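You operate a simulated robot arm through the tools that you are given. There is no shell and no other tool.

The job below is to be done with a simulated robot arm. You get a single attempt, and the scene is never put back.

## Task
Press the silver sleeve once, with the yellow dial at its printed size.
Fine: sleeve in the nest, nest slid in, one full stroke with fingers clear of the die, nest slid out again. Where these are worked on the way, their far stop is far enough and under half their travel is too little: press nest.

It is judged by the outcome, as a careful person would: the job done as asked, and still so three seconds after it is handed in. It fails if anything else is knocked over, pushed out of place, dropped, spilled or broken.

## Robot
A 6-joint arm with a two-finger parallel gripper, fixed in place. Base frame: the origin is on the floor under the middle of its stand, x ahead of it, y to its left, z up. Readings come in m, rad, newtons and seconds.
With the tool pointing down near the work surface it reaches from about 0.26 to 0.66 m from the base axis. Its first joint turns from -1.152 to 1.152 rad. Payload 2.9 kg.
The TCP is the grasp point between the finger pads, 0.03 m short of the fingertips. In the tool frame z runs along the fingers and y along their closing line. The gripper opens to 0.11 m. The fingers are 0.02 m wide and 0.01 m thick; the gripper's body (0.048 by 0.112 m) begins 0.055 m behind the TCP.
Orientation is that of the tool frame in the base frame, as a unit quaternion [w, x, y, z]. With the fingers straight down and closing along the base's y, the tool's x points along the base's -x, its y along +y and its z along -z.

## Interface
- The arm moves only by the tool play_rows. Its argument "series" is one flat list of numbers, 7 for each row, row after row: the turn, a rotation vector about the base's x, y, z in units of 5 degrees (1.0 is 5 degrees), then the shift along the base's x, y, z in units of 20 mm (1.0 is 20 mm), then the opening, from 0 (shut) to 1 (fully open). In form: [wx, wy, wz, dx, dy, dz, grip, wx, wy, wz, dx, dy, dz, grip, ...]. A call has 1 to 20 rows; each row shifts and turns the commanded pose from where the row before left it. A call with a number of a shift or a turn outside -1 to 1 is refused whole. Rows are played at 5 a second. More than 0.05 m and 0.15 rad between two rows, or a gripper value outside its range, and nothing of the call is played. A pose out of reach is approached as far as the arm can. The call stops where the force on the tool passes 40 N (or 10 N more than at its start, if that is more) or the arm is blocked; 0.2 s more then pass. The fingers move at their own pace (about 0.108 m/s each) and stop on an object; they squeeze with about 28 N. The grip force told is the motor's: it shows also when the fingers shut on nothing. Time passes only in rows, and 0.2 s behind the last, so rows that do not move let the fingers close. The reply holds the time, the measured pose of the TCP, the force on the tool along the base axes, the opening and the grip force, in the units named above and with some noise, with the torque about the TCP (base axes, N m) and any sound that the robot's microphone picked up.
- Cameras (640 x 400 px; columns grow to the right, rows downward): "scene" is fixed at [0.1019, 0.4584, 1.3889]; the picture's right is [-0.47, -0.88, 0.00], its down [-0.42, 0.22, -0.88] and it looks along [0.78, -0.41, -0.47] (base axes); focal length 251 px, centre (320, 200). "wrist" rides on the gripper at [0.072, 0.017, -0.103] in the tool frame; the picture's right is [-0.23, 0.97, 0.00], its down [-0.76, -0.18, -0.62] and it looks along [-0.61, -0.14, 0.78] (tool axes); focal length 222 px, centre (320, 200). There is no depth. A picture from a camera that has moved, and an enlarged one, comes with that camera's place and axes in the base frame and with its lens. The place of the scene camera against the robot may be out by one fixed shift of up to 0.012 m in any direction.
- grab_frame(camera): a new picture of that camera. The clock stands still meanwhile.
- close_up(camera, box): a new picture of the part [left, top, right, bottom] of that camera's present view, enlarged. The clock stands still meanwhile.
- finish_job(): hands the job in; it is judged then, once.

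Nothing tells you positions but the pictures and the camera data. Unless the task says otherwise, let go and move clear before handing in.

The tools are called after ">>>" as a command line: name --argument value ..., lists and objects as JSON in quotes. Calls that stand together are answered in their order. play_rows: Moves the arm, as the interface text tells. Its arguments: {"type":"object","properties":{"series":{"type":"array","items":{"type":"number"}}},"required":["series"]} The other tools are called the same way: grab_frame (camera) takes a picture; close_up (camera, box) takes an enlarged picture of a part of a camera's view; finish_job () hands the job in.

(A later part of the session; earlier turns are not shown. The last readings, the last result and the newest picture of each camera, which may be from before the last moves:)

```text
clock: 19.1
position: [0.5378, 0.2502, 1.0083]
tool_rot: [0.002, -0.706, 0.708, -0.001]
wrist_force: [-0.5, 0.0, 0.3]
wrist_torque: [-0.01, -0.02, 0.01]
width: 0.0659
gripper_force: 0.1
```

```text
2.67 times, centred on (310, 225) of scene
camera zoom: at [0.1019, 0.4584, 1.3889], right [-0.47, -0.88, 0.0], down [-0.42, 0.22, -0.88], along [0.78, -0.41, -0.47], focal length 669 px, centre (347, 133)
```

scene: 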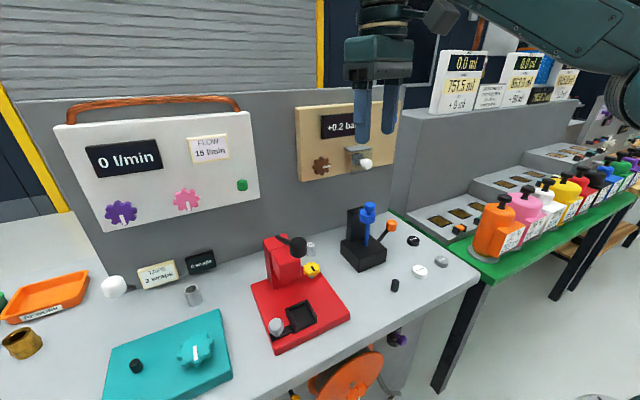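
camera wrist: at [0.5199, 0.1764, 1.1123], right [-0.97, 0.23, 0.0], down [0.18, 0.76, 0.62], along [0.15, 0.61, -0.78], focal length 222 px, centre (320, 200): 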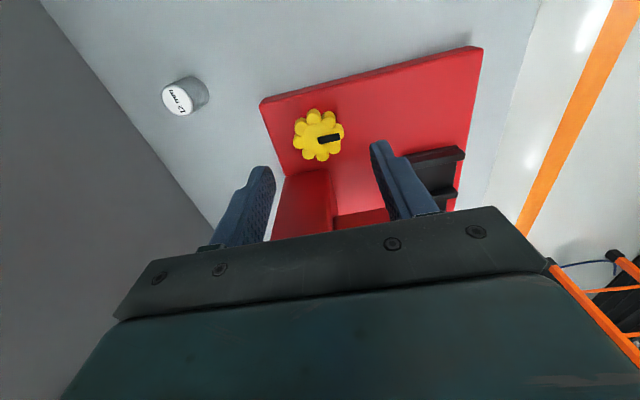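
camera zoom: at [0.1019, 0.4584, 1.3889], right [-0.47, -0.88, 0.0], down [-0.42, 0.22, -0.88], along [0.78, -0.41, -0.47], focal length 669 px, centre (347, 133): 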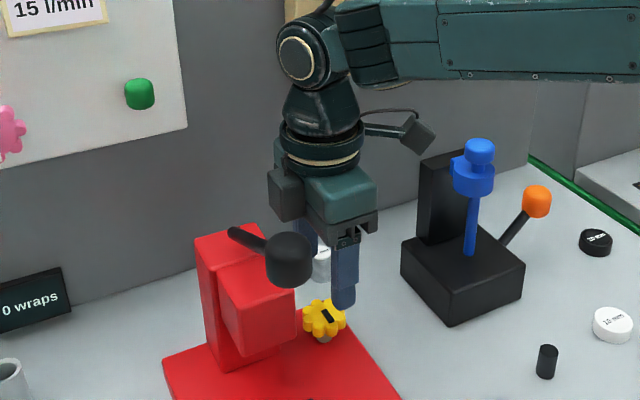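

Well aligned over the dial. Descending to TCP z ≈ 0.947 (fingertips just above the plate) and closing.

>>> play_rows --series '[0, 0, 0, 0, 0, -1, 0.6, 0, 0, 0, 0, 0, -1, 0.6, 0, 0, 0, 0, 0, -1, 0.6, 0, 0, 0, 0, 0, 0, 0.6]'

>>> close_up --camera "scene" --box '[270, 210, 350, 300]'

>>> grab_frame --camera "wrist"

```text
clock: 20.1
position: [0.5374, 0.2492, 0.9492]
tool_rot: [0.001, -0.707, 0.708, -0.001]
wrist_force: [0.1, -0.8, 0.1]
wrist_torque: [0.0, 0.0, 0.0]
width: 0.0661
gripper_force: 0.0
```

```text
4.44 times, centred on (310, 255) of scene
camera zoom: at [0.1019, 0.4584, 1.3889], right [-0.47, -0.88, 0.0], down [-0.42, 0.22, -0.88], along [0.78, -0.41, -0.47], focal length 1114 px, centre (364, -44)
```

zoom: 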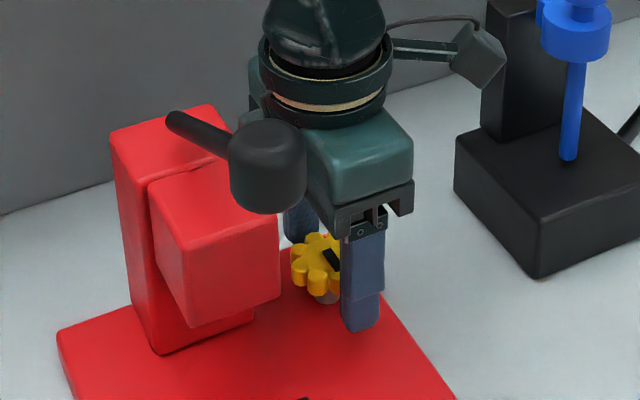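

```text
taken
camera wrist: at [0.5195, 0.1764, 1.0532], right [-0.97, 0.23, 0.0], down [0.18, 0.76, 0.62], along [0.15, 0.61, -0.78], focal length 222 px, centre (320, 200)
```

wrist: 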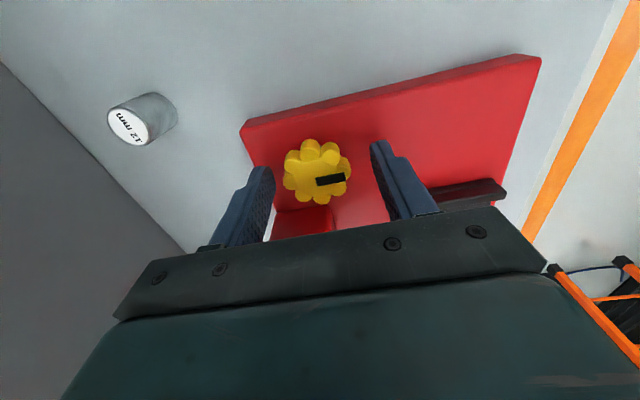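

Fingers straddle the dial. Closing the grip now.

>>> play_rows --series '[0, 0, 0, 0, 0, 0, 0.3, 0, 0, 0, 0, 0, 0, 0.2, 0, 0, 0, 0, 0, 0, 0.2]'

>>> grab_frame --camera "wrist"

```text
clock: 20.9
position: [0.5396, 0.2494, 0.9494]
tool_rot: [0.003, -0.705, 0.709, -0.003]
wrist_force: [25.7, 2.8, -7.4]
wrist_torque: [0.15, 0.2, 0.02]
width: 0.0397
gripper_force: 45.4
```

```text
taken
camera wrist: at [0.5211, 0.1761, 1.0533], right [-0.97, 0.23, -0.01], down [0.17, 0.76, 0.63], along [0.15, 0.61, -0.78], focal length 222 px, centre (320, 200)
```

wrist: 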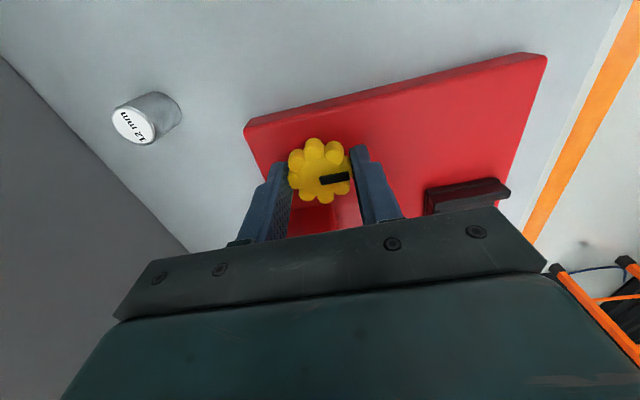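

Gripped, with a side force showing the dial centre is a couple of mm further in x. I'll shift by 3 mm to relieve it, then turn 10° and watch for changes.

>>> play_rows --series '[0, 0, 0, 0.15, 0, 0, 0.2, 0, 0, 0, 0, 0, 0, 0.2]'

```text
clock: 21.5
position: [0.5394, 0.2497, 0.949]
tool_rot: [-0.001, 0.708, -0.707, 0.001]
wrist_force: [2.0, -2.0, 7.7]
wrist_torque: [0.03, 0.55, 0.03]
width: 0.0395
gripper_force: 44.7
```

>>> play_rows --series '[0, 0, 1, 0, 0, 0, 0.2, 0, 0, 1, 0, 0, 0, 0.2, 0, 0, 1, 0, 0, 0, 0.2, 0, 0, 0, 0, 0, 0, 0.2]'

>>> grab_frame --camera "scene"

>>> grab_frame --camera "wrist"

```text
clock: 22.5
position: [0.5404, 0.2463, 0.948]
tool_rot: [0.0, 0.793, -0.609, 0.001]
wrist_force: [-10.0, -18.6, 13.3]
wrist_torque: [0.27, 0.92, -0.03]
width: 0.0393
gripper_force: 44.8
```

```text
taken
```

scene: 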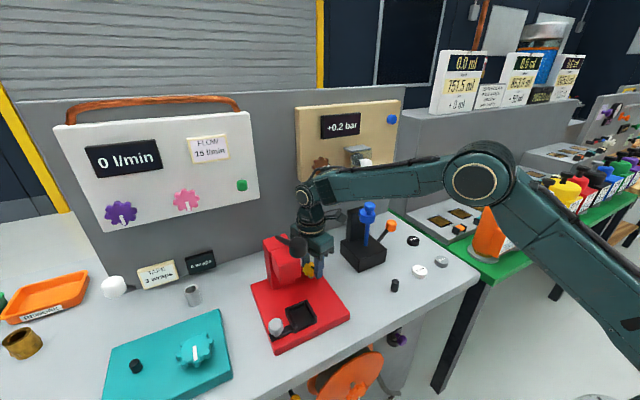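

```text
taken
camera wrist: at [0.5423, 0.1725, 1.0536], right [-1.0, -0.03, 0.0], down [-0.03, 0.78, 0.62], along [-0.02, 0.62, -0.78], focal length 222 px, centre (320, 200)
```

wrist: 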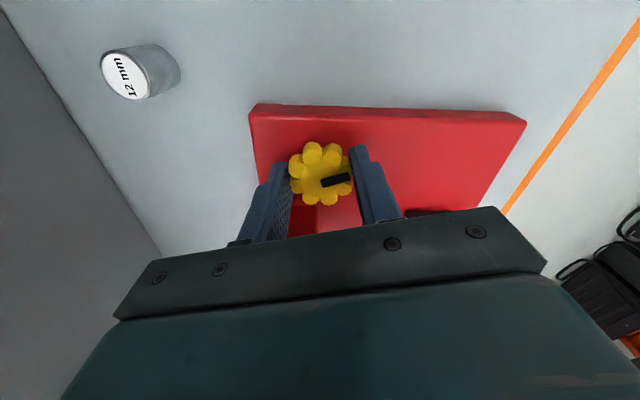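

The dial turned about 15°. I check for any readout change visible from here.

>>> close_up --camera "scene" --box '[270, 190, 450, 310]'

>>> close_up --camera "wrist" --box '[270, 130, 370, 210]'

>>> close_up --camera "scene" --box '[80, 230, 240, 330]'

```text
3.33 times, centred on (360, 250) of scene
camera zoom: at [0.1014, 0.4577, 1.3891], right [-0.47, -0.88, 0.0], down [-0.42, 0.22, -0.88], along [0.78, -0.41, -0.47], focal length 836 px, centre (187, 33)
```

zoom: 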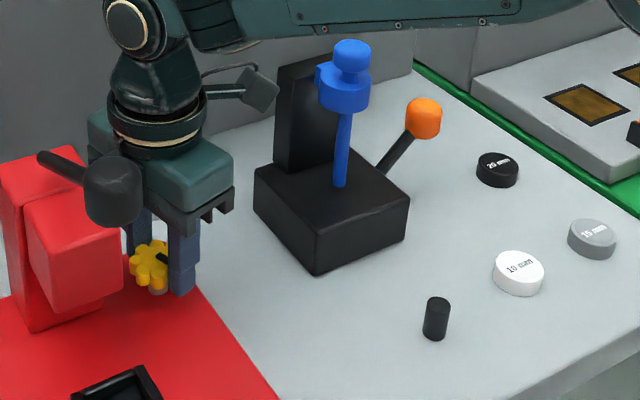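

```text
5.00 times, centred on (320, 170) of wrist
camera zoom: at [0.5423, 0.1725, 1.0536], right [-1.0, -0.03, 0.0], down [-0.03, 0.78, 0.62], along [-0.02, 0.62, -0.78], focal length 1111 px, centre (320, 350)
```

zoom: 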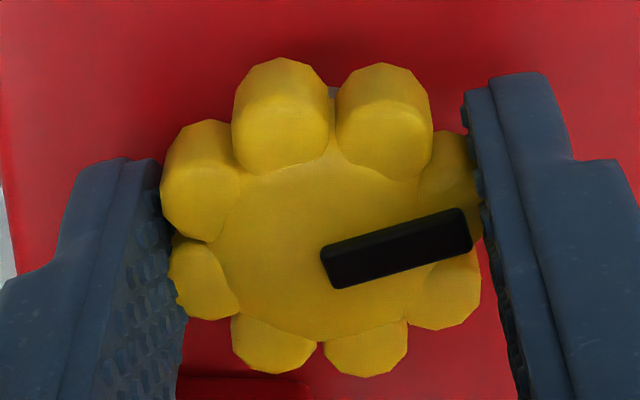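

```text
4.00 times, centred on (160, 280) of scene
camera zoom: at [0.1014, 0.4577, 1.3891], right [-0.47, -0.88, 0.0], down [-0.42, 0.22, -0.88], along [0.78, -0.41, -0.47], focal length 1003 px, centre (960, -120)
```

zoom: 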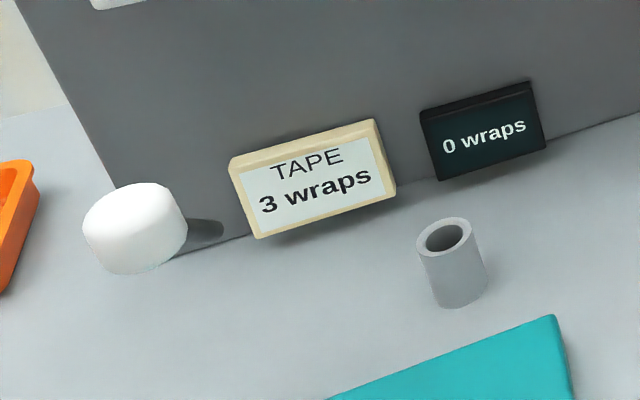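

No change in the readouts visible from here; the "0 mm" display is hidden by the gauge. I'll turn 10° more, then release and go look at it.

>>> play_rows --series '[0, 0, 0, -0.05, -0.15, 0, 0.2, 0, 0, 1, 0, 0, 0, 0.2, 0, 0, 1, 0, 0, 0, 0.2, 0, 0, 0, 0, 0, 0, 0.2]'

>>> close_up --camera "wrist" --box '[270, 130, 370, 210]'

```text
clock: 23.5
position: [0.5411, 0.2464, 0.9486]
tool_rot: [-0.003, 0.843, -0.537, 0.002]
wrist_force: [4.4, 0.6, 10.2]
wrist_torque: [0.07, 0.37, 0.01]
width: 0.0396
gripper_force: 44.9
```

```text
5.00 times, centred on (320, 170) of wrist
camera zoom: at [0.5551, 0.1737, 1.0532], right [-0.98, -0.21, -0.01], down [-0.17, 0.76, 0.63], along [-0.12, 0.61, -0.78], focal length 1111 px, centre (320, 350)
```

zoom: 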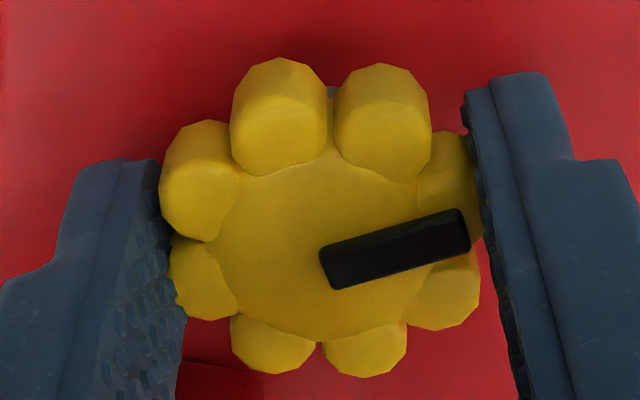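

The dial has turned about 25° and follows the gripper firmly. I'll release, back off toward -y/up, and turn the camera to see the "0 mm" display.

>>> play_rows --series '[0, 0, 0, 0, 0, 0, 0.6, 0, 0, 0, 0, 0, 0, 0.6, 0, 0, 0, 0, 0, 1, 0.6, 0, 0, 0, 0, 0, 1, 0.6, 0, 0, 0, -0.6, -0.575, 1, 0.6, 0, 0, 0, -0.88, -0.575, 1, 0.6, 0, 0, -1, -0.88, -0.575, 1, 0.6, 0, 0, -1, -0.88, -0.575, 1, 0.6, 0, 0, -1, -0.88, -0.575, 1, 0.6, 0, 0, -1, -0.88, -0.575, 1, 0.6, 0, 0, -1, -0.88, -0.575, 1, 0.6, 0, 0, -1, -0.88, -0.575, 1, 0.6, 0, 0, -1, 0, 0, 0.85, 0.6, 0, 0, -1, 0, 0, 0.85, 0.6, 0, 0, -1, 0, 0, 0.85, 0.6, 0, 0, -1, 0, 0, 0, 0.6, 0, 0, -1, 0, 0, 0, 0.6]'

>>> grab_frame --camera "wrist"

>>> close_up --camera "scene" --box '[290, 245, 330, 290]'

```text
clock: 27.1
position: [0.406, 0.1551, 1.1997]
tool_rot: [0.001, -0.498, 0.867, -0.002]
wrist_force: [0.5, 0.0, -0.3]
wrist_torque: [0.01, 0.02, -0.04]
width: 0.0659
gripper_force: 0.1
```

```text
taken
camera wrist: at [0.3533, 0.1, 1.3039], right [-0.73, 0.69, 0.0], down [0.53, 0.57, 0.62], along [0.43, 0.45, -0.78], focal length 222 px, centre (320, 200)
```

wrist: 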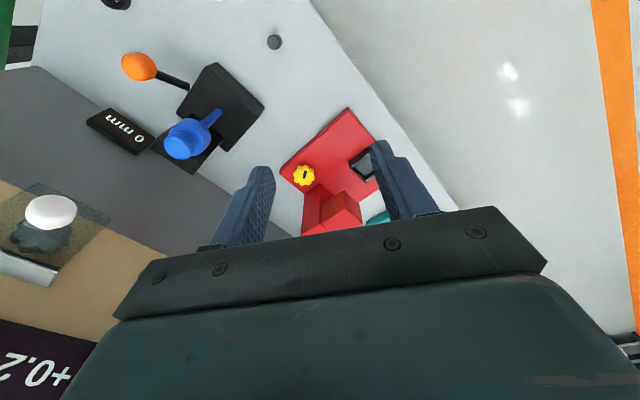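

```text
8.89 times, centred on (310, 268) of scene
camera zoom: at [0.1019, 0.4584, 1.3889], right [-0.47, -0.88, 0.0], down [-0.42, 0.22, -0.88], along [0.78, -0.41, -0.47], focal length 2228 px, centre (409, -400)
```

zoom: 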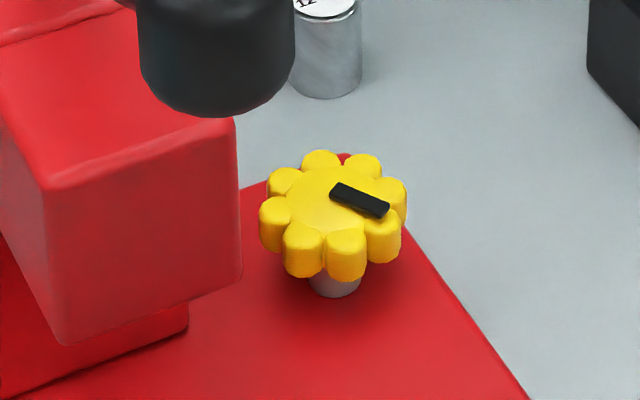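

The display still reads "0 mm", so it isn't the dial's (it's the gauge's). I'll examine the press more closely for any marks and survey the rest of the view.

>>> close_up --camera "scene" --box '[255, 225, 330, 300]'

>>> close_up --camera "wrist" --box '[270, 100, 390, 240]'

>>> close_up --camera "scene" --box '[0, 250, 120, 400]'

>>> close_up --camera "scene" --box '[40, 80, 280, 240]'

>>> close_up --camera "scene" --box '[280, 310, 440, 400]'

```text
5.33 times, centred on (292, 262) of scene
camera zoom: at [0.1019, 0.4584, 1.3889], right [-0.47, -0.88, 0.0], down [-0.42, 0.22, -0.88], along [0.78, -0.41, -0.47], focal length 1337 px, centre (467, -133)
```

zoom: 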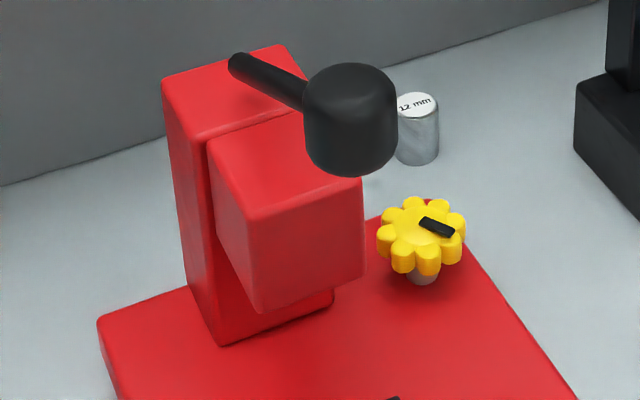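

```text
2.86 times, centred on (330, 170) of wrist
camera zoom: at [0.3533, 0.1, 1.3039], right [-0.73, 0.69, 0.0], down [0.53, 0.57, 0.62], along [0.43, 0.45, -0.78], focal length 635 px, centre (291, 286)
```

zoom: 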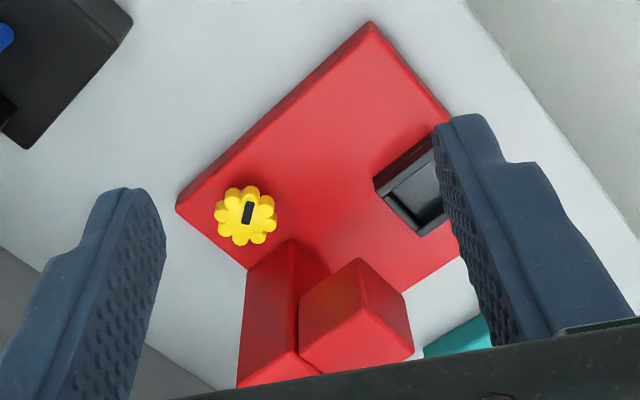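

```text
2.67 times, centred on (60, 325) of scene
camera zoom: at [0.1019, 0.4584, 1.3889], right [-0.47, -0.88, 0.0], down [-0.42, 0.22, -0.88], along [0.78, -0.41, -0.47], focal length 669 px, centre (1013, -133)
```

zoom: 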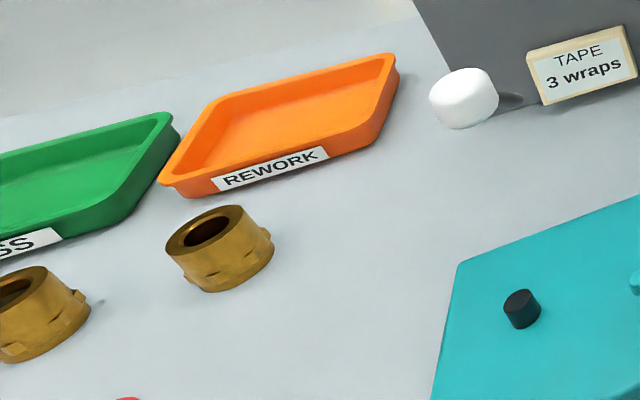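

```text
2.50 times, centred on (160, 160) of scene
camera zoom: at [0.1019, 0.4584, 1.3889], right [-0.47, -0.88, 0.0], down [-0.42, 0.22, -0.88], along [0.78, -0.41, -0.47], focal length 627 px, centre (720, 300)
```

zoom: 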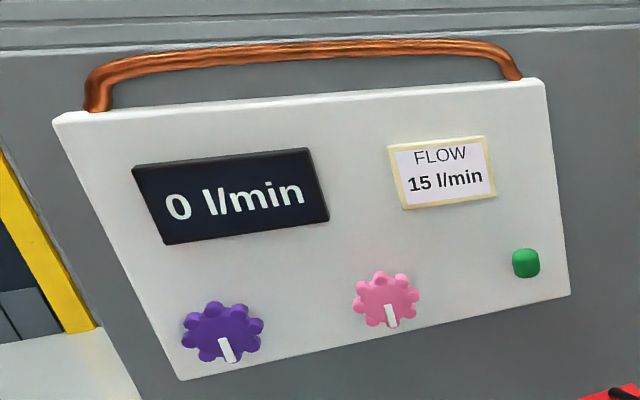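

```text
4.00 times, centred on (360, 355) of scene
camera zoom: at [0.1019, 0.4584, 1.3889], right [-0.47, -0.88, 0.0], down [-0.42, 0.22, -0.88], along [0.78, -0.41, -0.47], focal length 1003 px, centre (160, -420)
```

zoom: 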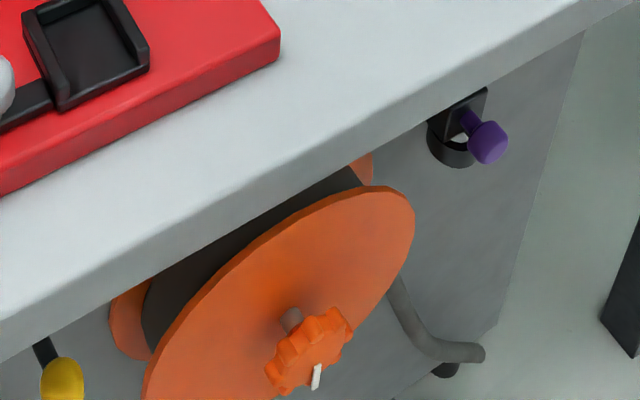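

No marks anywhere on the press. I'll test the other turning direction (clockwise) with a larger stroke: re-grip at yaw 115° and turn to 66°.

>>> play_rows --series '[0, 0, 1, 0, 0, 0, 0.6, 0, 0, 1, 0, 0, 0, 0.6, 0, 0, 1, 0, 0, -0.85, 0.6, 0, 0, 1, 0, 0, -0.85, 0.6, 0, 0, 1, 0, 0, -0.85, 0.6, 0, 0, 1, 0.88, 0.575, -1, 0.6, 0, 0, 1, 0.88, 0.575, -1, 0.6, 0, 0, 1, 0.88, 0.575, -1, 0.6, 0, 0, 1, 0.88, 0.575, -1, 0.6, 0, 0, 1, 0.88, 0.575, -1, 0.6, 0, 0, 1, 0.88, 0.575, -1, 0.6, 0, 0, 0, 0.88, 0.575, -1, 0.6, 0, 0, 0, 0.565, 0.7, -1, 0.6]'

>>> grab_frame --camera "wrist"

```text
clock: 29.9
position: [0.5421, 0.2527, 0.9891]
tool_rot: [-0.002, 0.843, -0.537, 0.002]
wrist_force: [0.1, -0.8, 1.0]
wrist_torque: [-0.01, 0.0, -0.02]
width: 0.0658
gripper_force: 0.0
```

```text
taken
camera wrist: at [0.5558, 0.1789, 1.0936], right [-0.98, -0.2, 0.0], down [-0.16, 0.76, 0.62], along [-0.12, 0.61, -0.78], focal length 222 px, centre (320, 200)
```

wrist: 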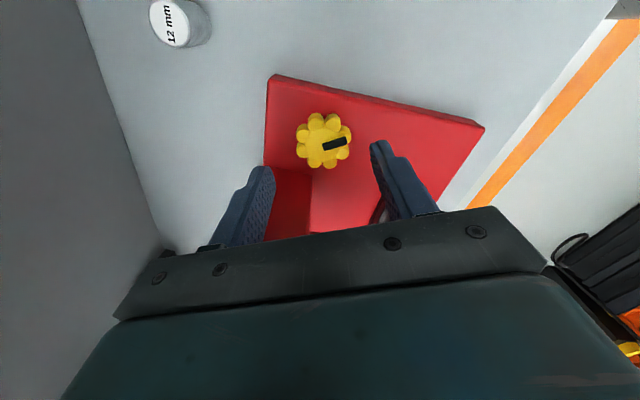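

While here, I notice items by the bench front at the right edge of the view; I'll zoom there too before gripping.

>>> close_up --camera "wrist" --box '[540, 180, 640, 370]'

>>> close_up --camera "wrist" --box '[285, 100, 365, 175]'

```text
2.11 times, centred on (590, 275) of wrist
camera zoom: at [0.5558, 0.1789, 1.0936], right [-0.98, -0.2, 0.0], down [-0.16, 0.76, 0.62], along [-0.12, 0.61, -0.78], focal length 468 px, centre (-248, 42)
```

zoom: 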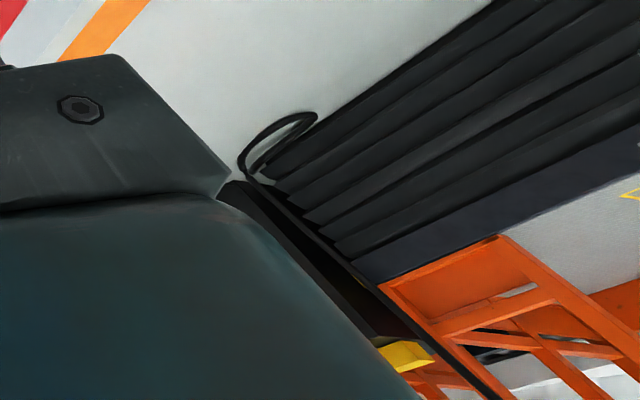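

```text
5.33 times, centred on (325, 138) of wrist
camera zoom: at [0.5558, 0.1789, 1.0936], right [-0.98, -0.2, 0.0], down [-0.16, 0.76, 0.62], along [-0.12, 0.61, -0.78], focal length 1185 px, centre (293, 533)
```

zoom: 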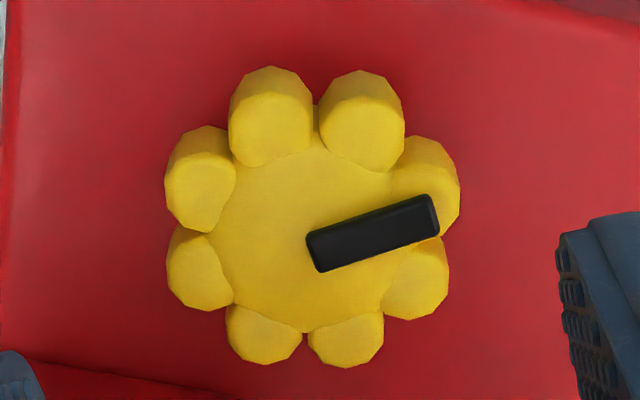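

Dial centre ≈ [0.540, 0.249]. Adjusting, descending, gripping, then turning clockwise 49°.

>>> play_rows --series '[0, 0, 0, -0.1, -0.18, 0, 0.6, 0, 0, 0, 0, 0, -1, 0.6, 0, 0, 0, 0, 0, -1, 0.6, 0, 0, 0, 0, 0, 0, 0.3, 0, 0, 0, 0, 0, 0, 0.2, 0, 0, 0, 0, 0, 0, 0.2]'

```text
clock: 31.3
position: [0.5405, 0.247, 0.9504]
tool_rot: [-0.005, 0.843, -0.538, 0.004]
wrist_force: [32.5, 17.3, -13.6]
wrist_torque: [-0.28, 0.38, -0.07]
width: 0.0395
gripper_force: 44.9
```

>>> play_rows --series '[0, 0, 0, 0.18, 0.085, 0, 0.2, 0, 0, 0, 0, 0, 0, 0.2]'

```text
clock: 31.9
position: [0.5411, 0.2477, 0.9499]
tool_rot: [0.0, 0.843, -0.538, 0.0]
wrist_force: [7.5, 5.6, -5.1]
wrist_torque: [-0.01, 0.08, -0.05]
width: 0.0394
gripper_force: 45.6
```

>>> play_rows --series '[0, 0, -1, 0, 0, 0, 0.2, 0, 0, -1, 0, 0, 0, 0.2, 0, 0, -1, 0, 0, 0, 0.2, 0, 0, -1, 0, 0, 0, 0.2, 0, 0, -1, 0, 0, 0, 0.2, 0, 0, 0, 0, 0, 0, 0.2]'

```text
clock: 32.5
position: [0.5378, 0.2479, 0.95]
tool_rot: [0.0, 0.805, -0.594, -0.002]
wrist_force: [-22.5, -17.6, -1.5]
wrist_torque: [3.72, -5.52, 2.86]
width: 0.0448
gripper_force: 23.3
stopped in row 3: the force on the tool passed its limit at 48 N (the readings are from after the stop); the commanded pose is now the measured one
```

The turn was blocked with a large torque after about 8°. I'll look at what's happening before continuing.

>>> grab_frame --camera "wrist"

>>> close_up --camera "wrist" --box '[270, 130, 370, 210]'

>>> close_up --camera "scene" --box '[240, 150, 400, 300]'

```text
taken
camera wrist: at [0.5427, 0.1728, 1.054], right [-1.0, -0.07, 0.0], down [-0.05, 0.78, 0.63], along [-0.05, 0.62, -0.78], focal length 222 px, centre (320, 200)
```

wrist: 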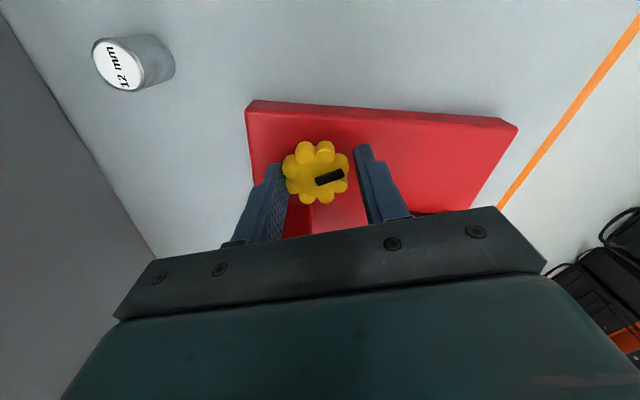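

```text
5.00 times, centred on (320, 170) of wrist
camera zoom: at [0.5427, 0.1728, 1.054], right [-1.0, -0.07, 0.0], down [-0.05, 0.78, 0.63], along [-0.05, 0.62, -0.78], focal length 1111 px, centre (320, 350)
```

zoom: 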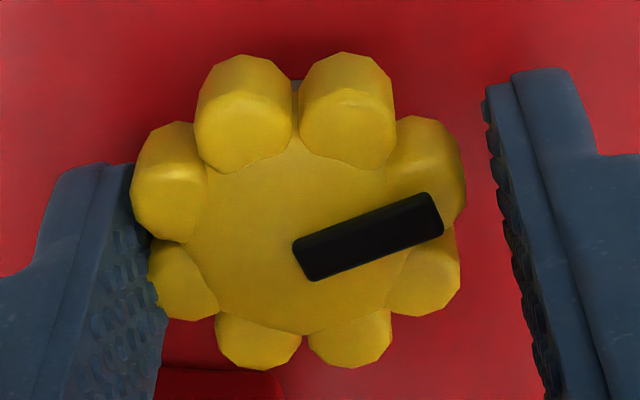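

```text
2.67 times, centred on (320, 225) of scene
camera zoom: at [0.1011, 0.4578, 1.3891], right [-0.47, -0.88, 0.0], down [-0.42, 0.22, -0.88], along [0.78, -0.41, -0.47], focal length 669 px, centre (320, 133)
```

zoom: 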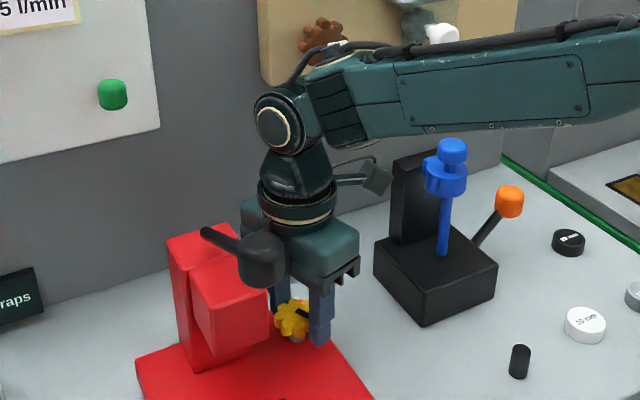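

>>> play_rows --series '[0, 0, 0, 0, 0, 0, 0.45, 0, 0, 0, 0, 0, 0, 0.45]'

>>> close_up --camera "wrist" --box '[270, 130, 370, 210]'

```text
clock: 33.1
position: [0.5373, 0.2482, 0.949]
tool_rot: [0.002, 0.802, -0.597, -0.002]
wrist_force: [-25.6, -14.1, 10.0]
wrist_torque: [1.52, -2.06, 1.15]
width: 0.0493
gripper_force: 0.1
```

```text
5.00 times, centred on (320, 170) of wrist
camera zoom: at [0.5418, 0.1728, 1.0542], right [-1.0, -0.06, 0.01], down [-0.04, 0.78, 0.62], along [-0.04, 0.62, -0.78], focal length 1111 px, centre (320, 350)
```

zoom: 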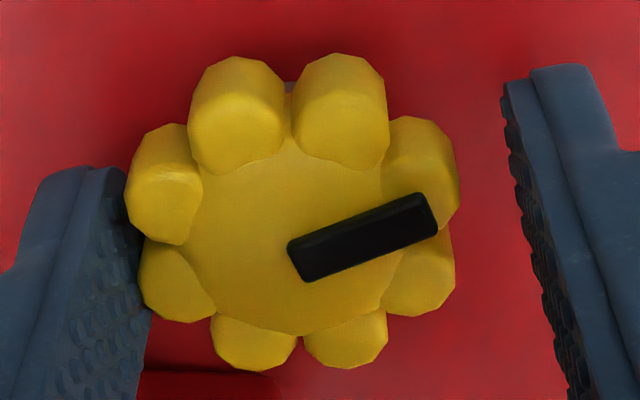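

The force/torque indicates the hand's body is touching the press column edge (contact near [0.54, 0.295, 1.03]), not the dial. I'll open, back off toward -y, then rise.

>>> play_rows --series '[0, 0, 0, -0.1, -0.15, 0, 0.65, 0, 0, 0, 0, -0.5, 0, 0.65, 0, 0, 0, 0, -0.5, 0, 0.65, 0, 0, 0, 0, -0.5, 0, 0.65]'

>>> grab_frame --camera "wrist"

>>> close_up --camera "scene" --box '[240, 150, 400, 300]'

```text
clock: 34.1
position: [0.5377, 0.215, 0.9483]
tool_rot: [0.001, 0.802, -0.597, -0.002]
wrist_force: [-0.3, 1.4, -0.6]
wrist_torque: [0.01, 0.04, 0.01]
width: 0.0712
gripper_force: 0.0
```

```text
taken
camera wrist: at [0.5415, 0.1392, 1.053], right [-1.0, -0.06, 0.01], down [-0.04, 0.78, 0.62], along [-0.04, 0.62, -0.78], focal length 222 px, centre (320, 200)
```

wrist: 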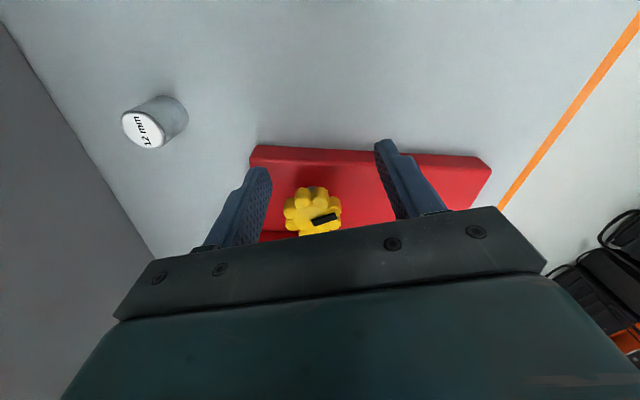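

```text
2.67 times, centred on (320, 225) of scene
camera zoom: at [0.1019, 0.4584, 1.3889], right [-0.47, -0.88, 0.0], down [-0.42, 0.22, -0.88], along [0.78, -0.41, -0.47], focal length 669 px, centre (320, 133)
```

zoom: 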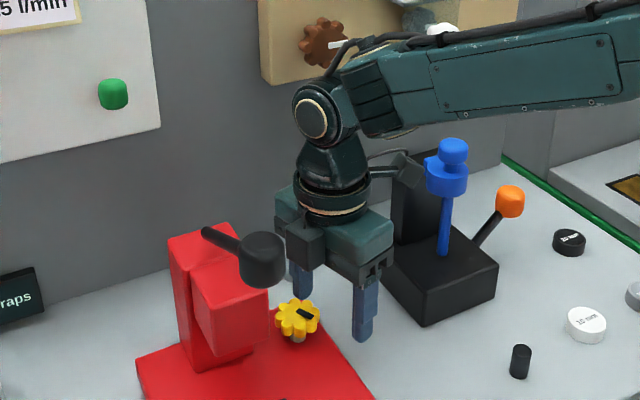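

Released cleanly; the press didn't move. The hand has a bulge on its press side, so I'll use yaw 90° with a 25° lean of the hand toward -y (away from the column) for turning the dial.

>>> play_rows --series '[0, 0, -0.85, 0, 0, 0.25, 0.65, 0, 0, -0.85, 0, 0, 0.25, 0.65, 0, 0, -0.83, 0, 0, 0.25, 0.65, 0, 0, -0.83, 0, 0, 0.25, 0.65, 1, 0, 0, 0, 0, 0, 0.65, 1, 0, 0, 0, 0, 0, 0.65, 1, 0, 0, 0, 0, 0, 0.65, 1, 0, 0, 0, 0, 0, 0.65, 1, 0, 0, 0, 0, 0, 0.65]'

>>> grab_frame --camera "wrist"

>>> close_up --camera "scene" --box '[240, 150, 400, 300]'

```text
clock: 36.1
position: [0.5361, 0.2155, 0.9693]
tool_rot: [0.152, -0.689, 0.691, 0.157]
wrist_force: [-0.4, 0.2, -0.2]
wrist_torque: [0.0, -0.02, 0.01]
width: 0.0715
gripper_force: 0.2
```

```text
taken
camera wrist: at [0.5188, 0.1049, 1.0329], right [-0.97, 0.21, 0.1], down [0.18, 0.42, 0.89], along [0.14, 0.88, -0.45], focal length 222 px, centre (320, 200)
```

wrist: 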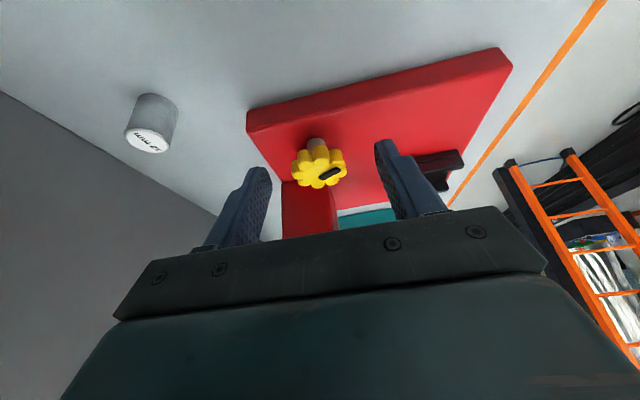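

```text
2.67 times, centred on (320, 225) of scene
camera zoom: at [0.1019, 0.4584, 1.3889], right [-0.47, -0.88, 0.0], down [-0.42, 0.22, -0.88], along [0.78, -0.41, -0.47], focal length 669 px, centre (320, 133)
```

zoom: 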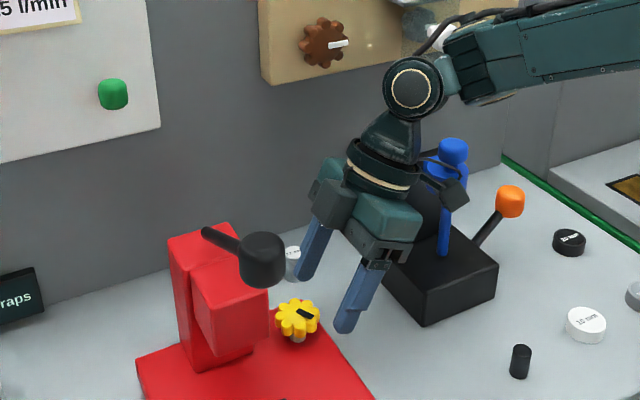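

The leaning pose is reachable and well clear of the press. From this low viewpoint I check the dial's side and the press for any markings.

>>> close_up --camera "wrist" --box '[240, 60, 420, 240]'

>>> close_up --camera "wrist" --box '[285, 130, 355, 195]'

```text
2.22 times, centred on (330, 150) of wrist
camera zoom: at [0.5188, 0.1049, 1.0329], right [-0.97, 0.21, 0.1], down [0.18, 0.42, 0.89], along [0.14, 0.88, -0.45], focal length 494 px, centre (298, 311)
```

zoom: 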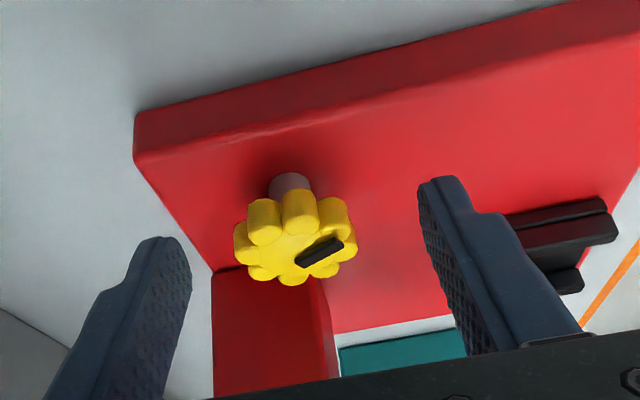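

```text
6.15 times, centred on (320, 162) of wrist
camera zoom: at [0.5188, 0.1049, 1.0329], right [-0.97, 0.21, 0.1], down [0.18, 0.42, 0.89], along [0.14, 0.88, -0.45], focal length 1367 px, centre (320, 431)
```

zoom: 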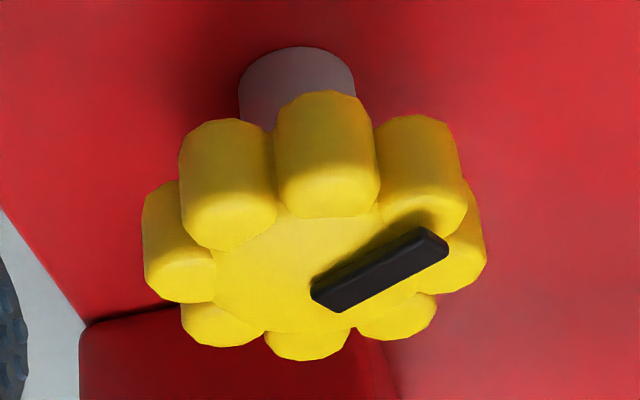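

No markings. I'll approach the dial with the lean and turn it clockwise a good amount.

>>> play_rows --series '[0, 0, 0, 0.25, 0.5, -0.5, 0.65, 0, 0, 0, 0, 0.6, -0.5, 0.65, 0, 0, 0, 0, 0.575, 0, 0.65, 0, 0, 0, 0, 0, 0, 0.65]'

>>> grab_frame --camera "wrist"

```text
clock: 37.1
position: [0.542, 0.249, 0.9509]
tool_rot: [0.151, -0.69, 0.691, 0.156]
wrist_force: [0.9, 0.3, -0.2]
wrist_torque: [0.03, 0.01, -0.01]
width: 0.0716
gripper_force: 0.2
```

```text
taken
camera wrist: at [0.5242, 0.1385, 1.014], right [-0.97, 0.21, 0.1], down [0.18, 0.43, 0.89], along [0.14, 0.88, -0.45], focal length 222 px, centre (320, 200)
```

wrist: 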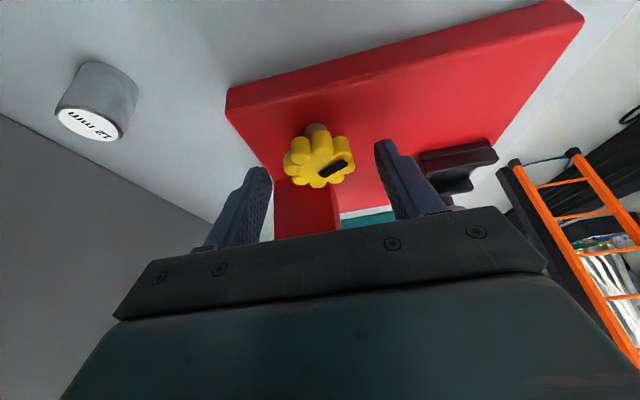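

The dial sits slightly off the finger centreline because of the lean, so I shift 10 mm back in y and 6 mm down, then close.

>>> play_rows --series '[0, 0, 0, 0, -0.5, -0.25, 0.65, 0, 0, 0, 0, 0, 0, 0.3, 0, 0, 0, 0, 0, 0, 0.2, 0, 0, 0, 0, 0, 0, 0.2]'

>>> close_up --camera "wrist" --box '[260, 110, 380, 210]'

```text
clock: 38.1
position: [0.5408, 0.2387, 0.9441]
tool_rot: [0.151, -0.69, 0.69, 0.156]
wrist_force: [-13.3, -3.3, 3.1]
wrist_torque: [0.03, -0.27, 0.15]
width: 0.0394
gripper_force: 45.0
```

```text
4.00 times, centred on (320, 160) of wrist
camera zoom: at [0.5233, 0.1285, 1.0085], right [-0.97, 0.2, 0.1], down [0.18, 0.43, 0.89], along [0.14, 0.88, -0.45], focal length 888 px, centre (320, 360)
```

zoom: 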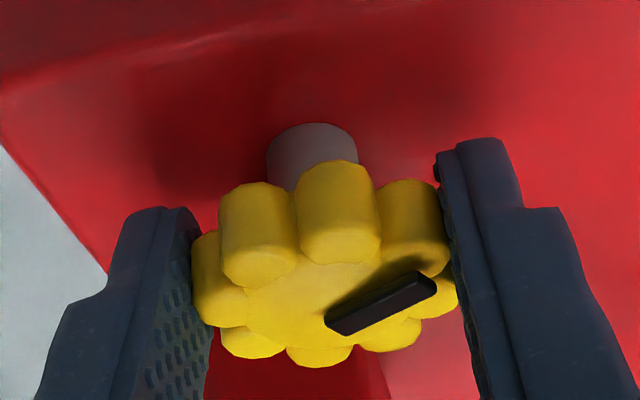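

Good grip. Turning clockwise 20° first, rotating about the dial axis.

>>> play_rows --series '[0, 0, 0, -0.06, 0, 0, 0.2, 0, 0, -1, -0.046, 0.002, 0, 0.2, 0, 0, -1, -0.045, 0.006, 0, 0.2, 0, 0, -1, -0.045, 0.01, 0, 0.2, 0, 0, -1, -0.044, 0.014, 0, 0.2, 0, 0, 0, 0, 0, 0, 0.2]'

>>> close_up --camera "wrist" --box '[260, 110, 380, 210]'

```text
clock: 39.5
position: [0.5361, 0.2381, 0.9441]
tool_rot: [0.176, -0.558, 0.801, 0.126]
wrist_force: [-4.8, 0.6, -3.4]
wrist_torque: [0.36, -0.4, 0.03]
width: 0.0398
gripper_force: 45.2
```

```text
4.00 times, centred on (320, 160) of wrist
camera zoom: at [0.4823, 0.1415, 1.0084], right [-0.84, 0.53, 0.1], down [0.32, 0.34, 0.89], along [0.43, 0.78, -0.45], focal length 888 px, centre (320, 360)
```

zoom: 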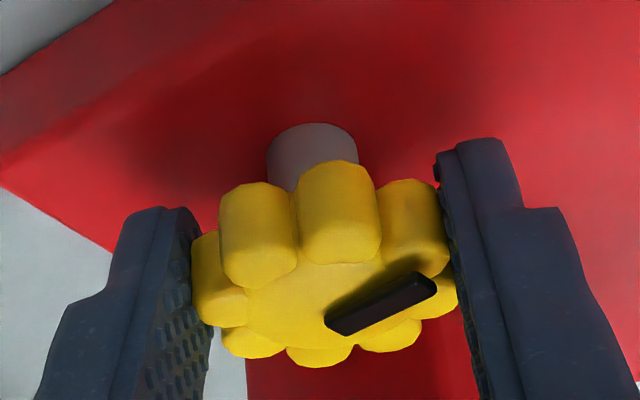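

The dial follows smoothly. Continuing clockwise to 45° from the grip start.

>>> play_rows --series '[0, 0, -1, -0.042, 0.018, 0, 0.2, 0, 0, -1, -0.041, 0.021, 0, 0.2, 0, 0, -1, -0.039, 0.025, 0, 0.2, 0, 0, -1, -0.036, 0.028, 0, 0.2, 0, 0, -1, -0.034, 0.031, 0, 0.2, 0, 0, 0, 0, 0, 0, 0.2]'

>>> grab_frame --camera "wrist"

>>> grab_frame --camera "scene"

```text
clock: 41.0
position: [0.5319, 0.242, 0.9445]
tool_rot: [0.2, -0.372, 0.902, 0.086]
wrist_force: [-5.4, 3.2, -1.7]
wrist_torque: [-0.28, -0.7, 0.6]
width: 0.0385
gripper_force: 44.4
```

```text
taken
camera wrist: at [0.4424, 0.1757, 1.0088], right [-0.54, 0.83, 0.1], down [0.43, 0.17, 0.89], along [0.72, 0.53, -0.45], focal length 222 px, centre (320, 200)
```

wrist: 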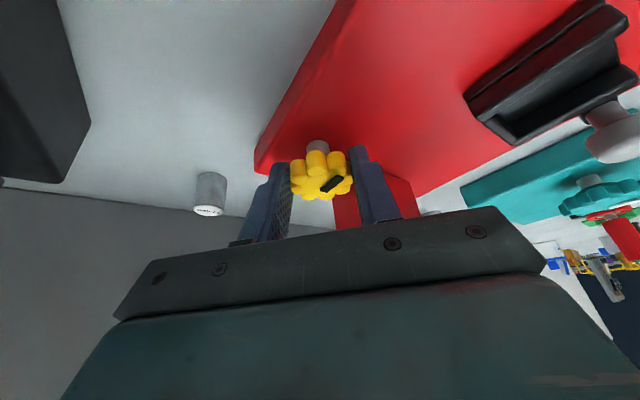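

```text
taken
```

scene: 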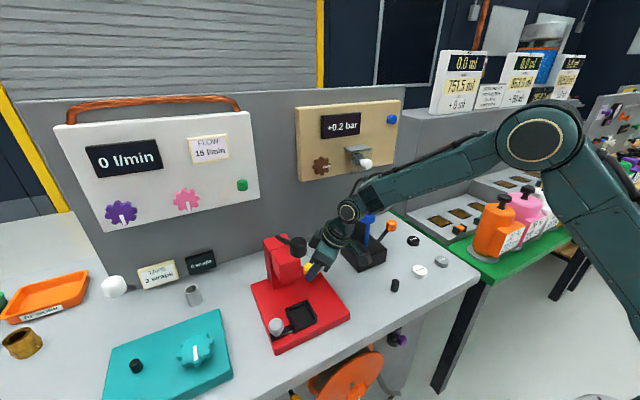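

>>> close_up --camera "wrist" --box '[260, 110, 380, 210]'

>>> close_up --camera "scene" --box '[250, 190, 430, 310]'

```text
4.00 times, centred on (320, 160) of wrist
camera zoom: at [0.4424, 0.1757, 1.0088], right [-0.54, 0.83, 0.1], down [0.43, 0.17, 0.89], along [0.72, 0.53, -0.45], focal length 888 px, centre (320, 360)
```

zoom: 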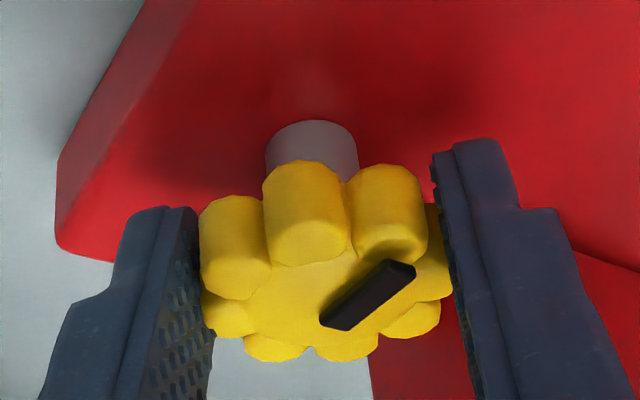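

```text
3.33 times, centred on (340, 250) of scene
camera zoom: at [0.1017, 0.4585, 1.3889], right [-0.47, -0.88, 0.0], down [-0.42, 0.22, -0.88], along [0.78, -0.41, -0.47], focal length 836 px, centre (253, 33)
```

zoom: 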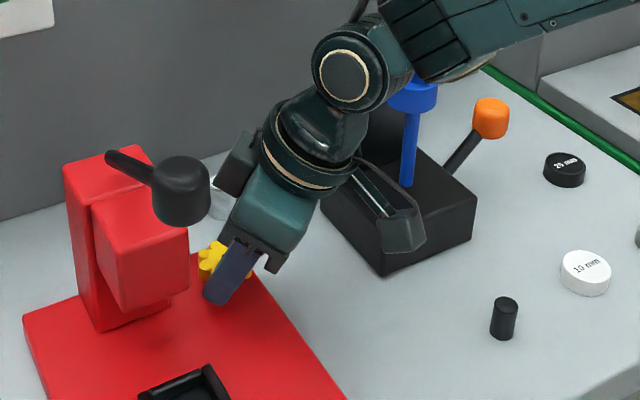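

The gripper slipped relative to the dial at the end (torque 0.6), so the dial has a clockwise stop about 8° from its starting angle. I'll release, retreat toward -y, and look for a readout change.

>>> close_up --camera "wrist" --box '[440, 0, 640, 240]'

>>> play_rows --series '[0, 0, 0, 0, 0, 0, 0.65, 0, 0, 0, 0, 0, 0, 0.65, 0, 0, 0, -0.7, -0.7, 0.3, 0.65, 0, 0, 0, -0.7, -0.7, 0.5, 0.65, 0, 0, 0, -0.7, -0.7, 1, 0.65, 0, 0, 0, -0.7, -0.7, 1, 0.65, 0, 0, 0, -0.7, -0.3, 1, 0.65]'

>>> grab_frame --camera "wrist"

```text
1.67 times, centred on (540, 120) of wrist
camera zoom: at [0.4424, 0.1757, 1.0088], right [-0.54, 0.83, 0.1], down [0.43, 0.17, 0.89], along [0.72, 0.53, -0.45], focal length 370 px, centre (-47, 333)
```

zoom: 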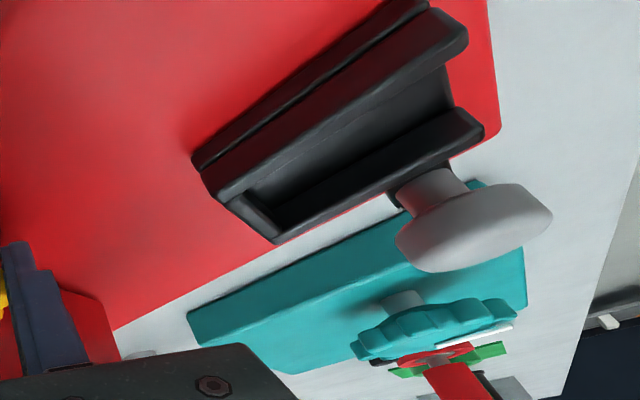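

```text
clock: 42.5
position: [0.4614, 0.179, 1.0211]
tool_rot: [0.199, -0.372, 0.902, 0.085]
wrist_force: [-0.6, -0.4, -0.2]
wrist_torque: [0.0, 0.0, -0.02]
width: 0.0716
gripper_force: 0.0
```

```text
taken
camera wrist: at [0.3725, 0.1125, 1.0845], right [-0.54, 0.83, 0.1], down [0.43, 0.17, 0.89], along [0.72, 0.52, -0.45], focal length 222 px, centre (320, 200)
```

wrist: 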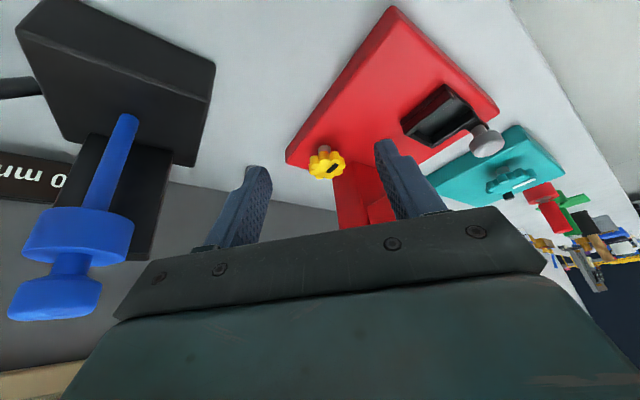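

>>> close_up --camera "wrist" --box '[290, 130, 360, 190]'

>>> close_up --camera "wrist" --box '[0, 150, 80, 220]'

>>> close_up --camera "scene" --box '[290, 245, 330, 290]'

>>> close_up --camera "scene" --box '[420, 40, 640, 180]'

>>> close_up --camera "scene" --box '[560, 70, 640, 170]'

```text
6.67 times, centred on (325, 160) of wrist
camera zoom: at [0.3725, 0.1125, 1.0845], right [-0.54, 0.83, 0.1], down [0.43, 0.17, 0.89], along [0.72, 0.52, -0.45], focal length 1481 px, centre (287, 467)
```

zoom: 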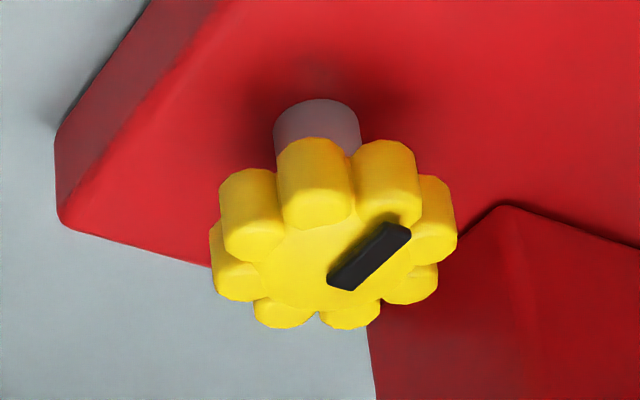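

```text
5.71 times, centred on (40, 185) of wrist
camera zoom: at [0.3725, 0.1125, 1.0845], right [-0.54, 0.83, 0.1], down [0.43, 0.17, 0.89], along [0.72, 0.52, -0.45], focal length 1269 px, centre (1920, 286)
```

zoom: 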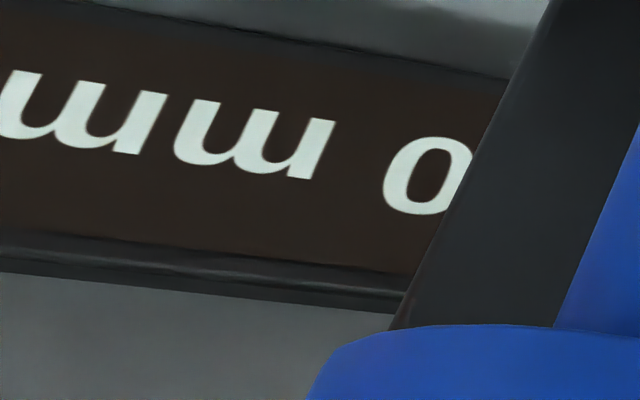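

```text
8.89 times, centred on (310, 268) of scene
camera zoom: at [0.1019, 0.4584, 1.3889], right [-0.47, -0.88, 0.0], down [-0.42, 0.22, -0.88], along [0.78, -0.41, -0.47], focal length 2228 px, centre (409, -400)
```

zoom: 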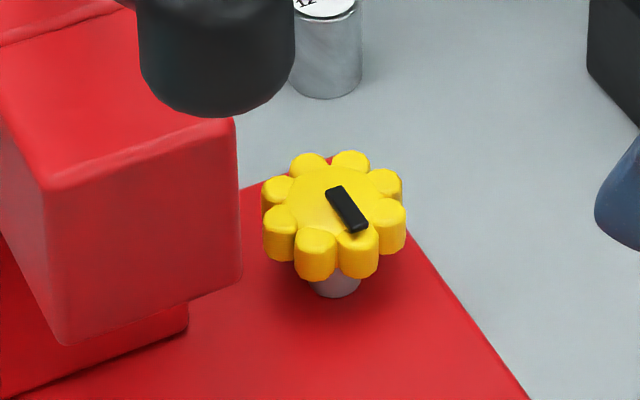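

```text
2.86 times, centred on (530, 110) of scene
camera zoom: at [0.1019, 0.4584, 1.3889], right [-0.47, -0.88, 0.0], down [-0.42, 0.22, -0.88], along [0.78, -0.41, -0.47], focal length 716 px, centre (-280, 457)
```

zoom: 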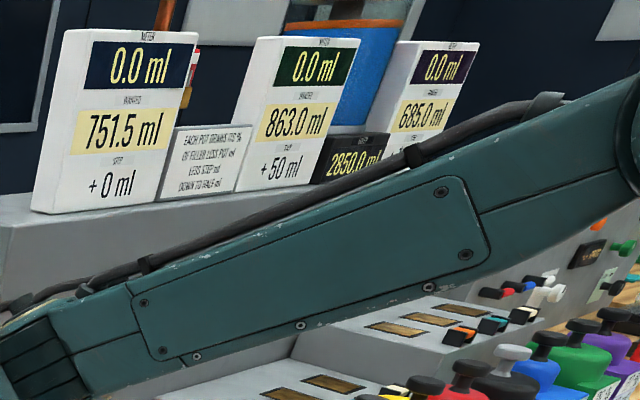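

```text
4.00 times, centred on (600, 120) of scene
camera zoom: at [0.1019, 0.4584, 1.3889], right [-0.47, -0.88, 0.0], down [-0.42, 0.22, -0.88], along [0.78, -0.41, -0.47], focal length 1003 px, centre (-800, 520)
```

zoom: 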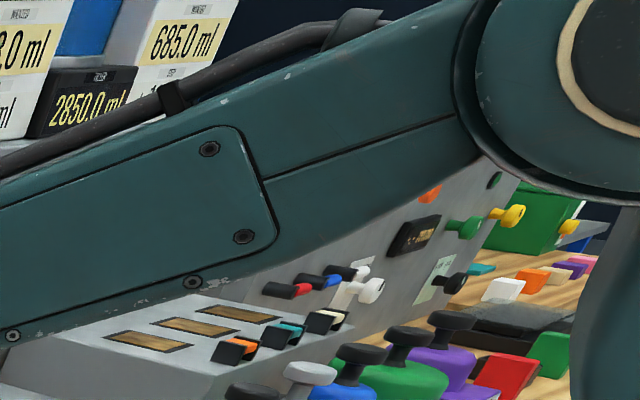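

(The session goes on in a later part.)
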